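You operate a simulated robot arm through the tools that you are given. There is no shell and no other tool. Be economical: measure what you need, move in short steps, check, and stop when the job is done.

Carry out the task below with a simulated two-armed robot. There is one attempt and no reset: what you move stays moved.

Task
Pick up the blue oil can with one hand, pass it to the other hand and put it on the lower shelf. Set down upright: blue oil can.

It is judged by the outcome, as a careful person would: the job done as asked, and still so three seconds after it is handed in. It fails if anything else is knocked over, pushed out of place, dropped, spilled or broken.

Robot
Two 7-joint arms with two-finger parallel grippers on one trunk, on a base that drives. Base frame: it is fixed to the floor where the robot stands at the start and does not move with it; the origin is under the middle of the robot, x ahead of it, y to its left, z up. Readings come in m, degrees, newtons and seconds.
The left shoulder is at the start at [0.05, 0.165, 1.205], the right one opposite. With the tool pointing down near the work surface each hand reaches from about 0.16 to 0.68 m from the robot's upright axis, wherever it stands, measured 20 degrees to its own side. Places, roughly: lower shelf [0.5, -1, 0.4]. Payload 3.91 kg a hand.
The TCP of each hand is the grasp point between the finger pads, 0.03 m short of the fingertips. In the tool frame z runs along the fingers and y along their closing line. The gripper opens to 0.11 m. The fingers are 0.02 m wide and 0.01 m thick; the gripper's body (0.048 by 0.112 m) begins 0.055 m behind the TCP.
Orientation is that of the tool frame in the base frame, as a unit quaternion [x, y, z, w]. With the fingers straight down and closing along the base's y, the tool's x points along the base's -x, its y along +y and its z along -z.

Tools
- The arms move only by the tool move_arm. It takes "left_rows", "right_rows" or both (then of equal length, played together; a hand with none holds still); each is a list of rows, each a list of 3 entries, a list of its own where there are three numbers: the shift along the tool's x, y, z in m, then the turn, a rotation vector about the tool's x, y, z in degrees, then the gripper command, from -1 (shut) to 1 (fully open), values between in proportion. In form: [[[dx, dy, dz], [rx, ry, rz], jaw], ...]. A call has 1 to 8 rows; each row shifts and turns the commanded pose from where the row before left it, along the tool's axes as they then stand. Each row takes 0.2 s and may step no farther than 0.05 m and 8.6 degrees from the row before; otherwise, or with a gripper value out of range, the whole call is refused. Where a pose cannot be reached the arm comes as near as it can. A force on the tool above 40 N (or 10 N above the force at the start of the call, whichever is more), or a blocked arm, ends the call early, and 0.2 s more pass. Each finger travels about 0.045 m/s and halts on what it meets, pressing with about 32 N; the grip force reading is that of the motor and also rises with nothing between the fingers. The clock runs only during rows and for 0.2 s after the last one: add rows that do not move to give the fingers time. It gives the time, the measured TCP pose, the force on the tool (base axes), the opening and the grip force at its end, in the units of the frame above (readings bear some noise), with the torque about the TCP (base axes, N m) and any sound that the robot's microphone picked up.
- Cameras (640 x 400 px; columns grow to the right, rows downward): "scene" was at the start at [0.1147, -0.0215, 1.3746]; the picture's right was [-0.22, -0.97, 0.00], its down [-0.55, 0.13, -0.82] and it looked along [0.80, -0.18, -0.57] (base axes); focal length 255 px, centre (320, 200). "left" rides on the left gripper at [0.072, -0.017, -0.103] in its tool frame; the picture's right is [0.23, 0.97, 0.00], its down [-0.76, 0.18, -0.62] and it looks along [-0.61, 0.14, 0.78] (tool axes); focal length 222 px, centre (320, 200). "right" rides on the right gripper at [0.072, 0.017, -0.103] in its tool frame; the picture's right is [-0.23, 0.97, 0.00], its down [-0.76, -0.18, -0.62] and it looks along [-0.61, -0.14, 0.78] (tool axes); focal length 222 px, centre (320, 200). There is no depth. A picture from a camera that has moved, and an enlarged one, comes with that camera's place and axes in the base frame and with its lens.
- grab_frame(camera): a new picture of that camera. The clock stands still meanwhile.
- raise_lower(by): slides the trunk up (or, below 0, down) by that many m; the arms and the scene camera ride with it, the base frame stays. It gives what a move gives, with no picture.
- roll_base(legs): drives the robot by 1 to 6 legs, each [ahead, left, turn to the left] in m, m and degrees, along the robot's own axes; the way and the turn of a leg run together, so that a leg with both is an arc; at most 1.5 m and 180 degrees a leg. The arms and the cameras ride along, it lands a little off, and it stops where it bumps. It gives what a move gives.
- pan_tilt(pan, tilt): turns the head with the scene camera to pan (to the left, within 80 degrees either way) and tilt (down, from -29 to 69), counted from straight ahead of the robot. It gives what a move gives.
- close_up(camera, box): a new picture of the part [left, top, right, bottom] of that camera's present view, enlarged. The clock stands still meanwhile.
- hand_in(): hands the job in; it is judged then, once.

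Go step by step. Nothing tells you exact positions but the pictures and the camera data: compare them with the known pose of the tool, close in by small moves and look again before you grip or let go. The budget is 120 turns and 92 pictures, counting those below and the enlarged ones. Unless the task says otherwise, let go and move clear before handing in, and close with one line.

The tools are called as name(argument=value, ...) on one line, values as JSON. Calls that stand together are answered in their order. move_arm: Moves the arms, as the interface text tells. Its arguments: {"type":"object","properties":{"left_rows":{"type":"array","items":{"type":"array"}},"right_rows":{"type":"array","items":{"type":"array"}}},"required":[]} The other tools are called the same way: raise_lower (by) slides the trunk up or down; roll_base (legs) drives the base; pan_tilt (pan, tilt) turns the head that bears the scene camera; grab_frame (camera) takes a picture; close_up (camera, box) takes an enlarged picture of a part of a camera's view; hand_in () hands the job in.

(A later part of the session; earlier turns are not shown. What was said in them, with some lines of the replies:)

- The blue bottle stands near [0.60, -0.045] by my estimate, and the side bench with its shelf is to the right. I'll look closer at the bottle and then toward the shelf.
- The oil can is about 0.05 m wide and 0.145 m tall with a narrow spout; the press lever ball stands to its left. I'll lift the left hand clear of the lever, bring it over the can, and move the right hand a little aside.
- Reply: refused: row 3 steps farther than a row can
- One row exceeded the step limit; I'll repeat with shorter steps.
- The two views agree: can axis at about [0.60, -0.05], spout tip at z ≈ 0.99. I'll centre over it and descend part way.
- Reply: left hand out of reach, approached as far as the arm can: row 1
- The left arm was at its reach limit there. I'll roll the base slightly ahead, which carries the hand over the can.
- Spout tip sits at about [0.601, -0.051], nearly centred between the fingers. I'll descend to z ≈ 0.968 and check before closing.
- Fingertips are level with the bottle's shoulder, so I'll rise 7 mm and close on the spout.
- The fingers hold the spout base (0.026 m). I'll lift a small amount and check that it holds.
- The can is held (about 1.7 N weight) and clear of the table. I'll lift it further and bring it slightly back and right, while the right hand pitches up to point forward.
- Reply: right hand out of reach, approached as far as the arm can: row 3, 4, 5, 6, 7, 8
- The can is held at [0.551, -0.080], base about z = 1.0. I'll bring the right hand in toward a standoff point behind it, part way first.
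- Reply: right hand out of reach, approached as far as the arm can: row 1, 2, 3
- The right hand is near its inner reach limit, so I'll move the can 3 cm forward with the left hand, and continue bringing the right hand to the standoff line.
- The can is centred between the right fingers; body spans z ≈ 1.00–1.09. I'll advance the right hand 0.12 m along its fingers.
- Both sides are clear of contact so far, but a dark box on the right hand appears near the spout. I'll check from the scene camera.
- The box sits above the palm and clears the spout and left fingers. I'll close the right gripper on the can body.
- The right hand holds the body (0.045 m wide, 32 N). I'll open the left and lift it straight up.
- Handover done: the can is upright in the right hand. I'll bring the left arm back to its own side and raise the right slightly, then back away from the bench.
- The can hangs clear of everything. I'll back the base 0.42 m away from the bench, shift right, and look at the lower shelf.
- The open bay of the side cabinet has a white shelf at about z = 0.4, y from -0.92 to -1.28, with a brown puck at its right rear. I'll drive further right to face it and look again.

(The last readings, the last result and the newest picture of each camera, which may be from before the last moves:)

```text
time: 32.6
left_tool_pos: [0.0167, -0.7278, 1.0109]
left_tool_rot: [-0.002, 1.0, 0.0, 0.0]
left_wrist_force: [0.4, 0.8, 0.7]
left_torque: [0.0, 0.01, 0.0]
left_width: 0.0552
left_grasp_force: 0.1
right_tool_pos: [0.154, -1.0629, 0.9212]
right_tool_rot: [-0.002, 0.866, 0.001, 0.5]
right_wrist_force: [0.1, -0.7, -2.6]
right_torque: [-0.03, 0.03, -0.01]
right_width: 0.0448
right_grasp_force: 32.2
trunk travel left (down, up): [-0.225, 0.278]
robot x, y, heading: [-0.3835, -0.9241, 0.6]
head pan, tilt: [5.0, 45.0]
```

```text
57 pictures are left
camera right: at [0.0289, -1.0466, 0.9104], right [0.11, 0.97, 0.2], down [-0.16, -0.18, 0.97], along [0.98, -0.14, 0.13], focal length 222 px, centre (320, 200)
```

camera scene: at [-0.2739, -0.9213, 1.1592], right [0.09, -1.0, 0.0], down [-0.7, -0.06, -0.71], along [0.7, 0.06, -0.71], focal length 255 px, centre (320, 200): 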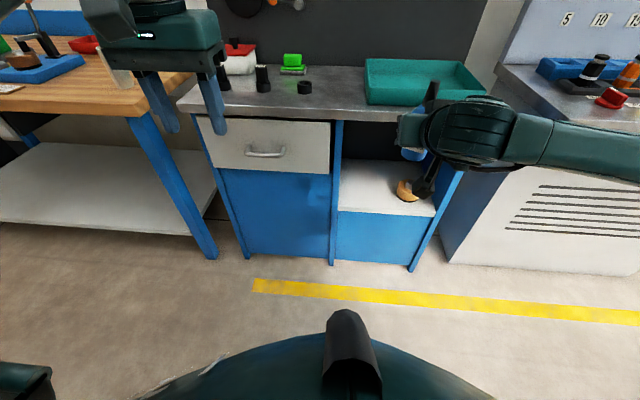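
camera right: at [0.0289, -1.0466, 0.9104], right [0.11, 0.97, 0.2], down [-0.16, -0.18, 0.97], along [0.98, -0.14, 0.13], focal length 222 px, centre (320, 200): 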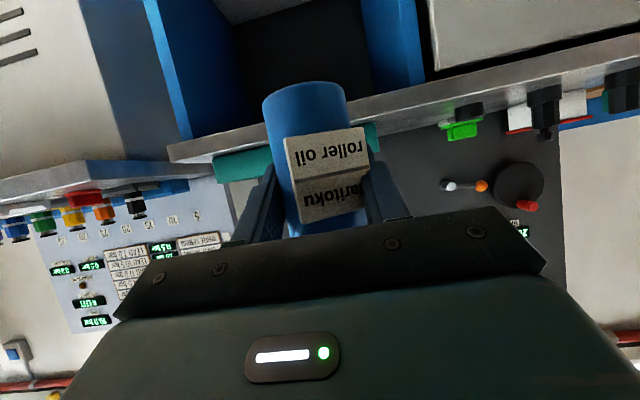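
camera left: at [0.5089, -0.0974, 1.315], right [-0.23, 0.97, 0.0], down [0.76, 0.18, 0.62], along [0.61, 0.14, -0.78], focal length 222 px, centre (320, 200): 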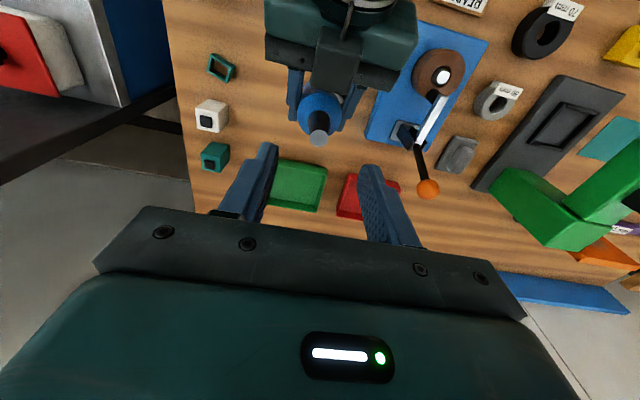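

Shelf: x 0.42–0.76, y -0.935 to -1.31, z 0.4, opening up to about 0.78. I'll aim for [0.54, -1.06], lower the trunk fully and then the right hand to entry height while still clear of the cabinet.

raise_lower(by=-0.22)

move_arm(right_rows=[[[0.031, 0, 0.018], [0, 0, 0], -1], [[0.031, 0, 0.018], [0, 0, 0], -1], [[0.031, 0, 0.018], [0, 0, 0], -1], [[0.031, 0, 0.018], [0, 0, 0], -1], [[0.031, 0, 0.018], [0, 0, 0], -1], [[0, 0, 0], [0, 0, 0], -1]])

grab_frame(camera="right")

grab_frame(camera="scene")

```text
time: 34.9
left_tool_pos: [0.016, -0.7287, 0.7925]
left_tool_rot: [-0.002, 1.0, 0.0, 0.0]
left_wrist_force: [-0.9, -0.2, -0.6]
left_torque: [0.01, -0.03, 0.02]
left_width: 0.055
left_grasp_force: 0.0
right_tool_pos: [0.1549, -1.063, 0.7024]
right_tool_rot: [-0.002, 0.866, 0.001, 0.499]
right_wrist_force: [-1.0, 0.0, -2.4]
right_torque: [-0.03, -0.02, 0.0]
right_width: 0.0449
right_grasp_force: 32.4
trunk travel left (down, up): [-0.005, 0.498]
robot x, y, heading: [-0.3832, -0.9301, 0.2]
head pan, tilt: [5.0, 45.0]
```

```text
time: 36.3
left_tool_pos: [0.0163, -0.7282, 0.7914]
left_tool_rot: [-0.003, 1.0, -0.001, 0.0]
left_wrist_force: [0.2, -0.7, -0.3]
left_torque: [0.0, 0.02, 0.01]
left_width: 0.055
left_grasp_force: 0.1
right_tool_pos: [0.1564, -1.0586, 0.5252]
right_tool_rot: [-0.001, 0.868, -0.001, 0.497]
right_wrist_force: [-0.2, -0.6, -1.4]
right_torque: [0.0, -0.02, 0.01]
right_width: 0.0448
right_grasp_force: 32.4
right hand out of reach, approached as far as the arm can: row 5
trunk travel left (down, up): [-0.005, 0.498]
robot x, y, heading: [-0.3821, -0.9269, 0.0]
head pan, tilt: [5.0, 45.0]
```

```text
56 pictures are left
camera right: at [0.0308, -1.0422, 0.5151], right [0.11, 0.97, 0.19], down [-0.15, -0.17, 0.97], along [0.98, -0.14, 0.13], focal length 222 px, centre (320, 200)
```

right: 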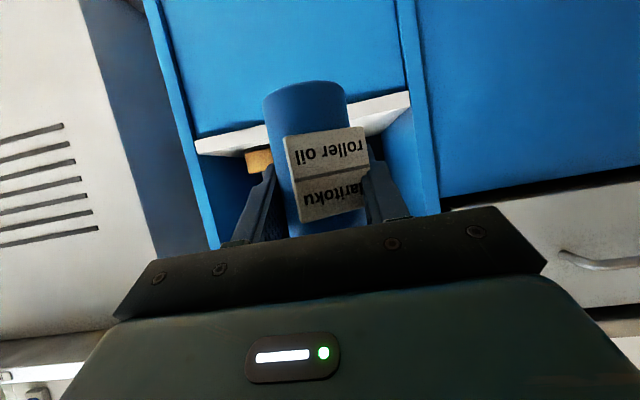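

```text
55 pictures are left
camera scene: at [-0.274, -0.9214, 0.9392], right [0.09, -1.0, 0.0], down [-0.7, -0.06, -0.71], along [0.7, 0.06, -0.71], focal length 255 px, centre (320, 200)
```

scene: 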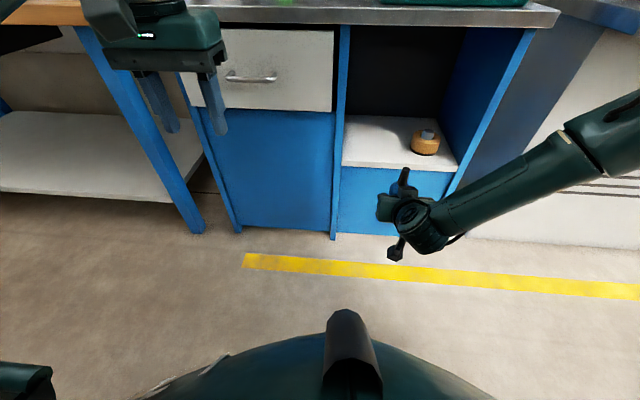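

I want to know where the right elbow is before driving in, so it clears the cabinet's right post.

pan_tilt(pan=-40, tilt=30)

grab_frame(camera="scene")

```text
time: 37.5
left_tool_pos: [0.0166, -0.7289, 0.7918]
left_tool_rot: [-0.002, 1.0, 0.0, -0.001]
left_wrist_force: [0.0, -0.1, 0.2]
left_torque: [-0.01, -0.01, 0.01]
left_width: 0.0548
left_grasp_force: 0.0
right_tool_pos: [0.1559, -1.0594, 0.5248]
right_tool_rot: [-0.001, 0.867, -0.001, 0.498]
right_wrist_force: [-0.8, -0.6, -2.3]
right_torque: [-0.03, -0.03, -0.01]
right_width: 0.0448
right_grasp_force: 31.7
trunk travel left (down, up): [-0.005, 0.498]
robot x, y, heading: [-0.3877, -0.9239, 0.6]
head pan, tilt: [-40.0, 30.0]
```

```text
54 pictures are left
camera scene: at [-0.2854, -0.9865, 0.9618], right [-0.64, -0.77, 0.0], down [-0.39, 0.32, -0.87], along [0.67, -0.55, -0.5], focal length 255 px, centre (320, 200)
```

scene: 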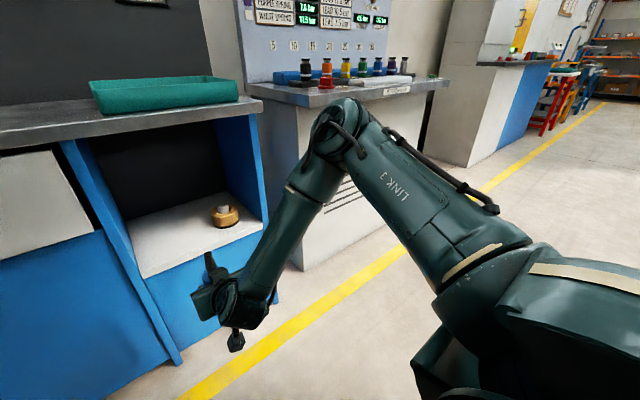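

The elbow is roughly level with the hand in x, so I'll extend the hand forward relative to the robot first (still short of the cabinet), which pulls the elbow back from it.

move_arm(right_rows=[[[-0.017, 0, 0.0294], [0, 0, 0], -1], [[-0.017, 0, 0.0294], [0, 0, 0], -1], [[-0.017, 0, 0.0294], [0, 0, 0], -1], [[-0.017, 0, 0.0294], [0, 0, 0], -1], [[-0.017, 0, 0.0294], [0, 0, 0], -1], [[0, 0, 0], [0, 0, 0], -1]])

grab_frame(camera="scene")

grab_frame(camera="right")

```text
time: 38.9
left_tool_pos: [0.017, -0.7291, 0.7913]
left_tool_rot: [-0.002, 1.0, 0.0, 0.0]
left_wrist_force: [0.8, 0.6, -0.9]
left_torque: [0.0, 0.03, 0.03]
left_width: 0.0549
left_grasp_force: 0.1
right_tool_pos: [0.3266, -1.0578, 0.5255]
right_tool_rot: [-0.002, 0.866, 0.001, 0.5]
right_wrist_force: [-0.8, 0.5, -1.4]
right_torque: [0.01, 0.02, -0.01]
right_width: 0.0448
right_grasp_force: 32.4
trunk travel left (down, up): [-0.005, 0.498]
robot x, y, heading: [-0.3853, -0.9289, 0.3]
head pan, tilt: [-40.0, 30.0]
```

```text
53 pictures are left
camera scene: at [-0.2854, -0.9865, 0.9618], right [-0.64, -0.77, 0.0], down [-0.38, 0.32, -0.87], along [0.67, -0.55, -0.5], focal length 255 px, centre (320, 200)
```

scene: 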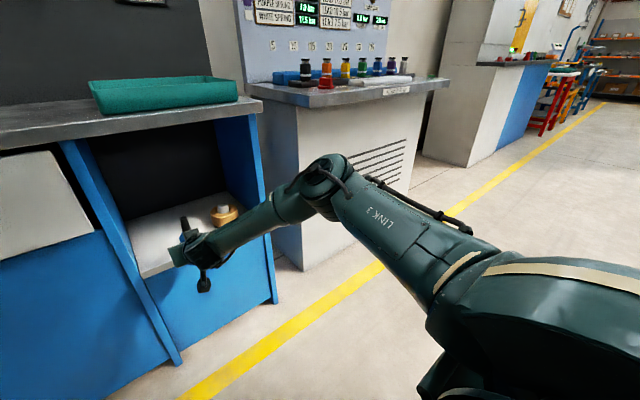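

```text
52 pictures are left
camera right: at [0.2003, -1.0416, 0.5141], right [0.11, 0.97, 0.2], down [-0.16, -0.18, 0.97], along [0.98, -0.14, 0.13], focal length 222 px, centre (320, 200)
```

right: 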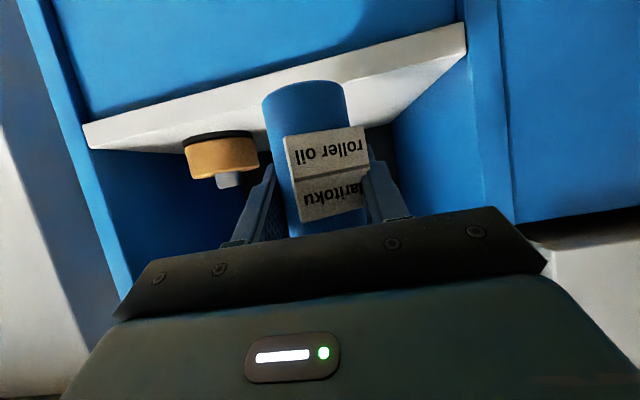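

The elbow is now about 0.24 m behind the hand. I'll roll ahead 0.17 m, bringing the can over the shelf with ~5 cm clearance.

roll_base(legs=[[0.17, 0, 0]])

grab_frame(camera="right")

pan_tilt(pan=-25, tilt=38)

grab_frame(camera="scene")

```text
time: 40.3
left_tool_pos: [0.1857, -0.7274, 0.7909]
left_tool_rot: [-0.003, 1.0, 0.0, 0.001]
left_wrist_force: [0.1, -0.6, -0.4]
left_torque: [-0.04, 0.0, -0.02]
left_width: 0.0546
left_grasp_force: 0.0
right_tool_pos: [0.4963, -1.0573, 0.5256]
right_tool_rot: [-0.002, 0.867, 0.001, 0.499]
right_wrist_force: [0.5, -0.2, -1.5]
right_torque: [-0.01, 0.01, 0.0]
right_width: 0.0448
right_grasp_force: 31.4
trunk travel left (down, up): [-0.005, 0.498]
robot x, y, heading: [-0.2136, -0.9311, 0.3]
head pan, tilt: [-40.0, 30.0]
```

```text
51 pictures are left
camera right: at [0.3695, -1.041, 0.5143], right [0.11, 0.97, 0.2], down [-0.16, -0.18, 0.97], along [0.98, -0.14, 0.13], focal length 222 px, centre (320, 200)
```

right: 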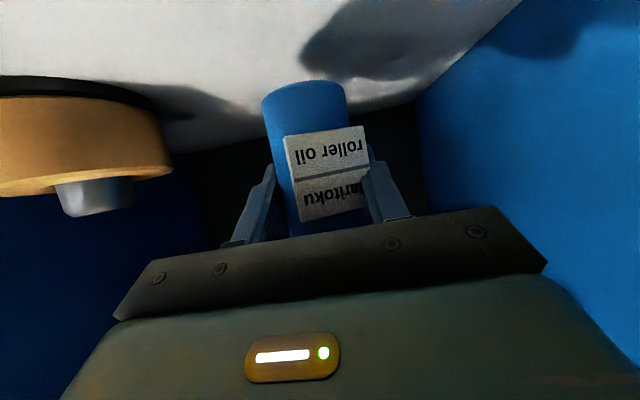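

```text
time: 41.1
left_tool_pos: [0.1854, -0.7279, 0.7914]
left_tool_rot: [-0.003, 1.0, 0.0, 0.0]
left_wrist_force: [-0.3, 0.3, 0.1]
left_torque: [0.0, 0.02, 0.01]
left_width: 0.055
left_grasp_force: 0.1
right_tool_pos: [0.4957, -1.0569, 0.5258]
right_tool_rot: [-0.003, 0.866, 0.001, 0.5]
right_wrist_force: [-0.2, -0.6, -0.9]
right_torque: [-0.01, -0.03, -0.01]
right_width: 0.0449
right_grasp_force: 31.8
trunk travel left (down, up): [-0.005, 0.498]
robot x, y, heading: [-0.2168, -0.9256, 0.3]
head pan, tilt: [-25.0, 38.0]
```

```text
50 pictures are left
camera scene: at [-0.1071, -0.9642, 0.9495], right [-0.42, -0.91, 0.0], down [-0.56, 0.26, -0.79], along [0.72, -0.33, -0.62], focal length 255 px, centre (320, 200)
```

scene: 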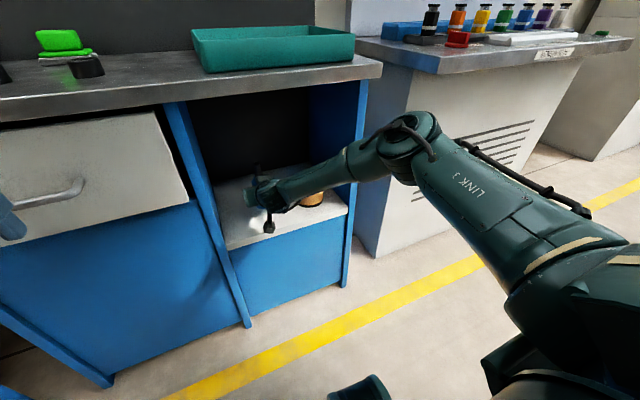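

The can is over the shelf, clear of the puck and divider. I'll move 1.5 cm deeper and descend most of the way.

move_arm(right_rows=[[[-0.0075, 0, 0.013], [0, 0, 0], -1], [[0.013, 0, 0.0075], [0, 0, 0], -1], [[0.013, 0, 0.0075], [0, 0, 0], -1], [[0.0087, 0, 0.005], [0, 0, 0], -1], [[0, 0, 0], [0, 0, 0], -1]])

grab_frame(camera="right")

close_up(camera="scene", box=[200, 120, 400, 260])

```text
time: 42.3
left_tool_pos: [0.185, -0.7276, 0.7937]
left_tool_rot: [-0.002, 1.0, 0.0, 0.002]
left_wrist_force: [0.0, -0.1, 1.0]
left_torque: [0.01, 0.0, 0.01]
left_width: 0.0548
left_grasp_force: 0.1
right_tool_pos: [0.5133, -1.0576, 0.4952]
right_tool_rot: [-0.001, 0.862, -0.001, 0.506]
right_wrist_force: [1.9, 0.4, 28.8]
right_torque: [0.0, -0.15, 0.13]
right_width: 0.0451
right_grasp_force: 32.0
trunk travel left (down, up): [-0.005, 0.498]
robot x, y, heading: [-0.2133, -0.9258, -0.1]
head pan, tilt: [-25.0, 38.0]
```

```text
49 pictures are left
camera right: at [0.3871, -1.041, 0.482], right [0.11, 0.97, 0.2], down [-0.17, -0.18, 0.97], along [0.98, -0.14, 0.15], focal length 222 px, centre (320, 200)
```

right: 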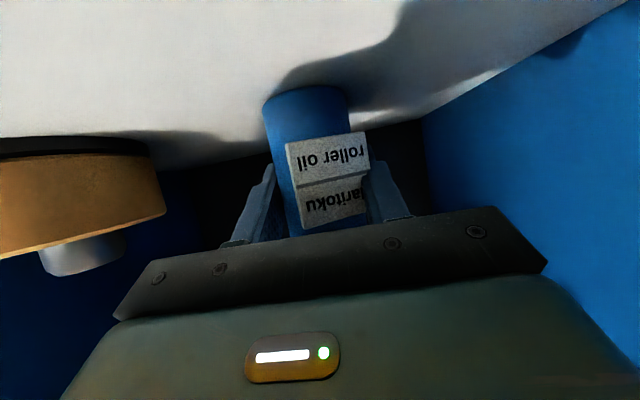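

```text
2.86 times, centred on (300, 190) of scene
camera zoom: at [-0.1094, -0.9637, 0.9502], right [-0.42, -0.91, 0.0], down [-0.56, 0.26, -0.79], along [0.72, -0.33, -0.61], focal length 727 px, centre (377, 229)
```

zoom: 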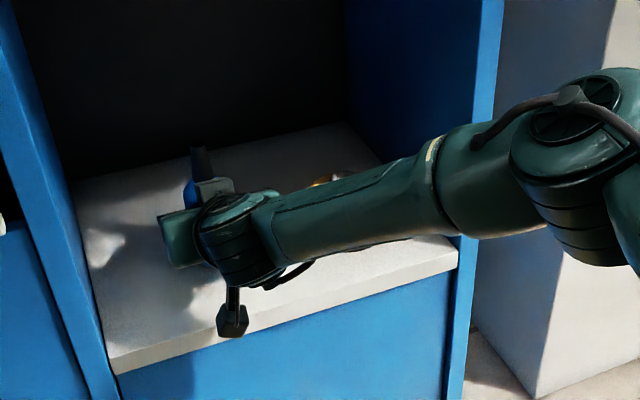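

The can's base has touched the shelf (28.8 N up, torque shows contact right under the grip). I'll ease up to relieve the press force and check it stands upright.

move_arm(right_rows=[[[-0.0035, 0, -0.002], [0, 0, 0], -1], [[-0.003, 0, -0.0017], [0, 0, 0], -1], [[0, 0, 0], [0, 0, 0], -1]])

close_up(camera="right", box=[180, 40, 480, 260])

```text
time: 43.1
left_tool_pos: [0.1858, -0.7261, 0.791]
left_tool_rot: [-0.002, 1.0, 0.0, 0.001]
left_wrist_force: [-0.3, 0.2, -0.8]
left_torque: [-0.01, 0.01, 0.0]
left_width: 0.055
left_grasp_force: 0.1
right_tool_pos: [0.5095, -1.0581, 0.4947]
right_tool_rot: [-0.001, 0.866, 0.0, 0.501]
right_wrist_force: [5.6, -0.1, 12.4]
right_torque: [-0.02, -0.54, 0.03]
right_width: 0.0446
right_grasp_force: 32.4
trunk travel left (down, up): [-0.005, 0.498]
robot x, y, heading: [-0.2162, -0.9274, 0.1]
head pan, tilt: [-25.0, 38.0]
```

```text
1.82 times, centred on (330, 150) of right
camera zoom: at [0.3842, -1.0412, 0.4835], right [0.11, 0.97, 0.2], down [-0.16, -0.18, 0.97], along [0.98, -0.14, 0.14], focal length 404 px, centre (302, 291)
```

zoom: 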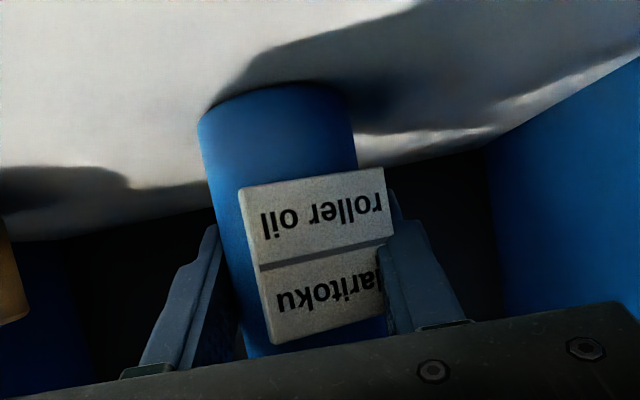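

Still 12 N of press; I'll ease a little more before opening.

move_arm(right_rows=[[[-0.004, 0, 0], [0, 0, 0], -1], [[0, 0, 0], [0, 0, 0], -1]])

close_up(camera="scene", box=[200, 120, 320, 230])

```text
time: 43.7
left_tool_pos: [0.1868, -0.7274, 0.7908]
left_tool_rot: [-0.003, 1.0, 0.0, 0.0]
left_wrist_force: [-0.2, -0.6, 0.2]
left_torque: [0.01, -0.02, -0.03]
left_width: 0.0552
left_grasp_force: 0.0
right_tool_pos: [0.5112, -1.0569, 0.4933]
right_tool_rot: [-0.002, 0.867, 0.001, 0.498]
right_wrist_force: [-2.4, -0.7, 3.1]
right_torque: [-0.01, -0.03, -0.04]
right_width: 0.0449
right_grasp_force: 32.2
trunk travel left (down, up): [-0.005, 0.498]
robot x, y, heading: [-0.214, -0.9273, 0.4]
head pan, tilt: [-25.0, 38.0]
```

```text
3.64 times, centred on (260, 175) of scene
camera zoom: at [-0.1076, -0.964, 0.9494], right [-0.42, -0.91, 0.0], down [-0.56, 0.26, -0.79], along [0.72, -0.33, -0.62], focal length 926 px, centre (538, 291)
```

zoom: 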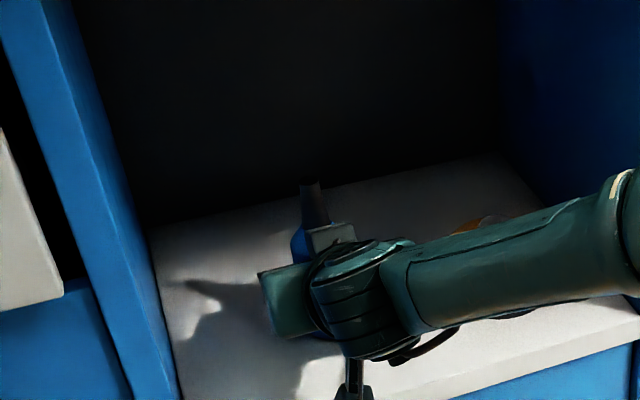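

Contact force is now light. I'll open the right gripper without moving.

move_arm(right_rows=[[[0, 0, 0], [0, 0, 0], -0.1], [[0, 0, 0], [0, 0, 0], 0.1], [[0, 0, 0], [0, 0, 0], 0.4], [[0, 0, 0], [0, 0, 0], 0.7], [[0, 0, 0], [0, 0, 0], 0.7], [[0, 0, 0], [0, 0, 0], 0.7]])

grab_frame(camera="right")

```text
time: 45.1
left_tool_pos: [0.1849, -0.7279, 0.7921]
left_tool_rot: [-0.003, 1.0, 0.0, 0.0]
left_wrist_force: [-0.4, -0.2, -0.4]
left_torque: [0.02, -0.01, -0.01]
left_width: 0.0551
left_grasp_force: 0.1
right_tool_pos: [0.5126, -1.0569, 0.4958]
right_tool_rot: [-0.002, 0.866, 0.002, 0.5]
right_wrist_force: [0.1, 0.1, -0.4]
right_torque: [-0.03, -0.03, -0.01]
right_width: 0.0932
right_grasp_force: 0.1
trunk travel left (down, up): [-0.005, 0.498]
robot x, y, heading: [-0.211, -0.9271, 0.2]
head pan, tilt: [-25.0, 38.0]
```

```text
45 pictures are left
camera right: at [0.3862, -1.0411, 0.4856], right [0.11, 0.97, 0.2], down [-0.16, -0.18, 0.97], along [0.98, -0.14, 0.13], focal length 222 px, centre (320, 200)
```

right: 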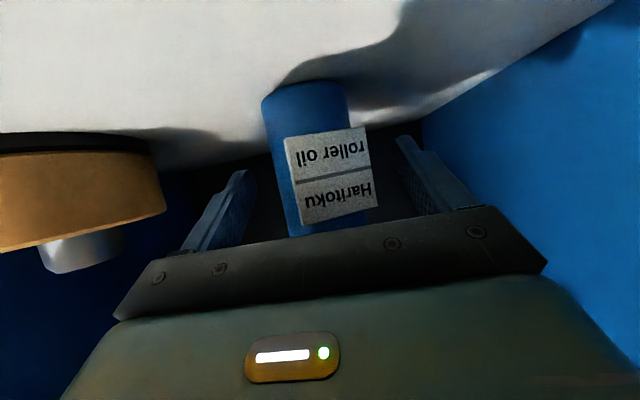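

The can stands upright on the shelf. I'll withdraw along the fingers, back and up.

move_arm(right_rows=[[[0, 0, -0.02], [0, 0, 0], 0.7], [[0, 0, -0.03], [0, 0, 0], 0.7], [[0.01, 0, -0.03], [0, 0, 0], 0.7], [[0.01, 0, -0.03], [0, 0, 0], 0.7], [[0, 0, 0], [0, 0, 0], 0.7]])

grab_frame(camera="right")

```text
time: 46.3
left_tool_pos: [0.1865, -0.728, 0.7917]
left_tool_rot: [-0.002, 1.0, 0.0, 0.0]
left_wrist_force: [-0.4, 0.1, 1.1]
left_torque: [-0.02, -0.03, 0.02]
left_width: 0.0549
left_grasp_force: 0.0
right_tool_pos: [0.4068, -1.0581, 0.5342]
right_tool_rot: [-0.002, 0.866, 0.002, 0.5]
right_wrist_force: [-0.7, 0.5, -0.2]
right_torque: [0.01, 0.0, -0.01]
right_width: 0.0936
right_grasp_force: 0.1
trunk travel left (down, up): [-0.005, 0.498]
robot x, y, heading: [-0.2132, -0.9273, -0.0]
head pan, tilt: [-25.0, 38.0]
```

```text
44 pictures are left
camera right: at [0.2814, -1.0419, 0.5232], right [0.11, 0.97, 0.2], down [-0.16, -0.18, 0.97], along [0.98, -0.14, 0.13], focal length 222 px, centre (320, 200)
```

right: 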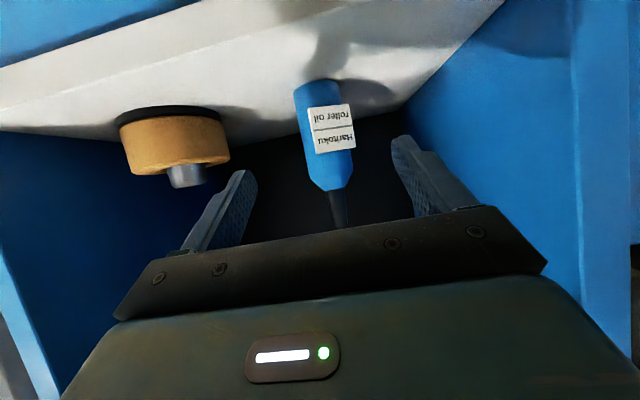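

The can stands on its own, parallel to the cabinet's uprights. I'll roll the base back to be fully clear and check once more.

roll_base(legs=[[-0.2, 0, 0]])

pan_tilt(pan=5, tilt=38)

grab_frame(camera="scene")

```text
time: 47.9
left_tool_pos: [-0.0147, -0.7274, 0.7918]
left_tool_rot: [-0.002, 1.0, 0.0, 0.0]
left_wrist_force: [0.0, 0.0, -0.5]
left_torque: [-0.01, 0.02, -0.03]
left_width: 0.0552
left_grasp_force: 0.2
right_tool_pos: [0.2071, -1.0592, 0.5334]
right_tool_rot: [-0.003, 0.866, 0.002, 0.5]
right_wrist_force: [-0.8, 0.0, 0.6]
right_torque: [0.02, 0.03, -0.01]
right_width: 0.0934
right_grasp_force: 0.0
trunk travel left (down, up): [-0.005, 0.498]
robot x, y, heading: [-0.4145, -0.9273, 0.3]
head pan, tilt: [-25.0, 38.0]
```

```text
time: 48.8
left_tool_pos: [-0.014, -0.7279, 0.7915]
left_tool_rot: [-0.002, 1.0, 0.0, 0.0]
left_wrist_force: [-0.1, 0.2, 0.2]
left_torque: [0.0, 0.0, 0.01]
left_width: 0.0548
left_grasp_force: 0.1
right_tool_pos: [0.2069, -1.0587, 0.5335]
right_tool_rot: [-0.002, 0.866, 0.001, 0.5]
right_wrist_force: [0.3, -0.6, -0.4]
right_torque: [-0.01, -0.02, 0.04]
right_width: 0.0933
right_grasp_force: 0.0
trunk travel left (down, up): [-0.005, 0.498]
robot x, y, heading: [-0.4139, -0.9254, 0.2]
head pan, tilt: [5.0, 38.0]
```

```text
43 pictures are left
camera scene: at [-0.3004, -0.921, 0.9495], right [0.09, -1.0, 0.0], down [-0.61, -0.06, -0.79], along [0.78, 0.07, -0.62], focal length 255 px, centre (320, 200)
```

scene: 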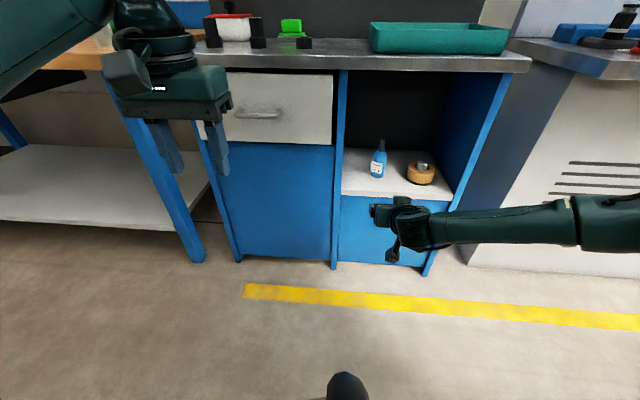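

The blue can stands upright on the lower shelf beside the undisturbed puck, and both hands are clear. I'm handing in.

hand_in()

```text
The job is handed in.
```

The blue oil can was picked up with the left hand, passed to the right hand, and is now standing upright on the lower shelf. I saw nothing else disturbed, and the job is handed in.
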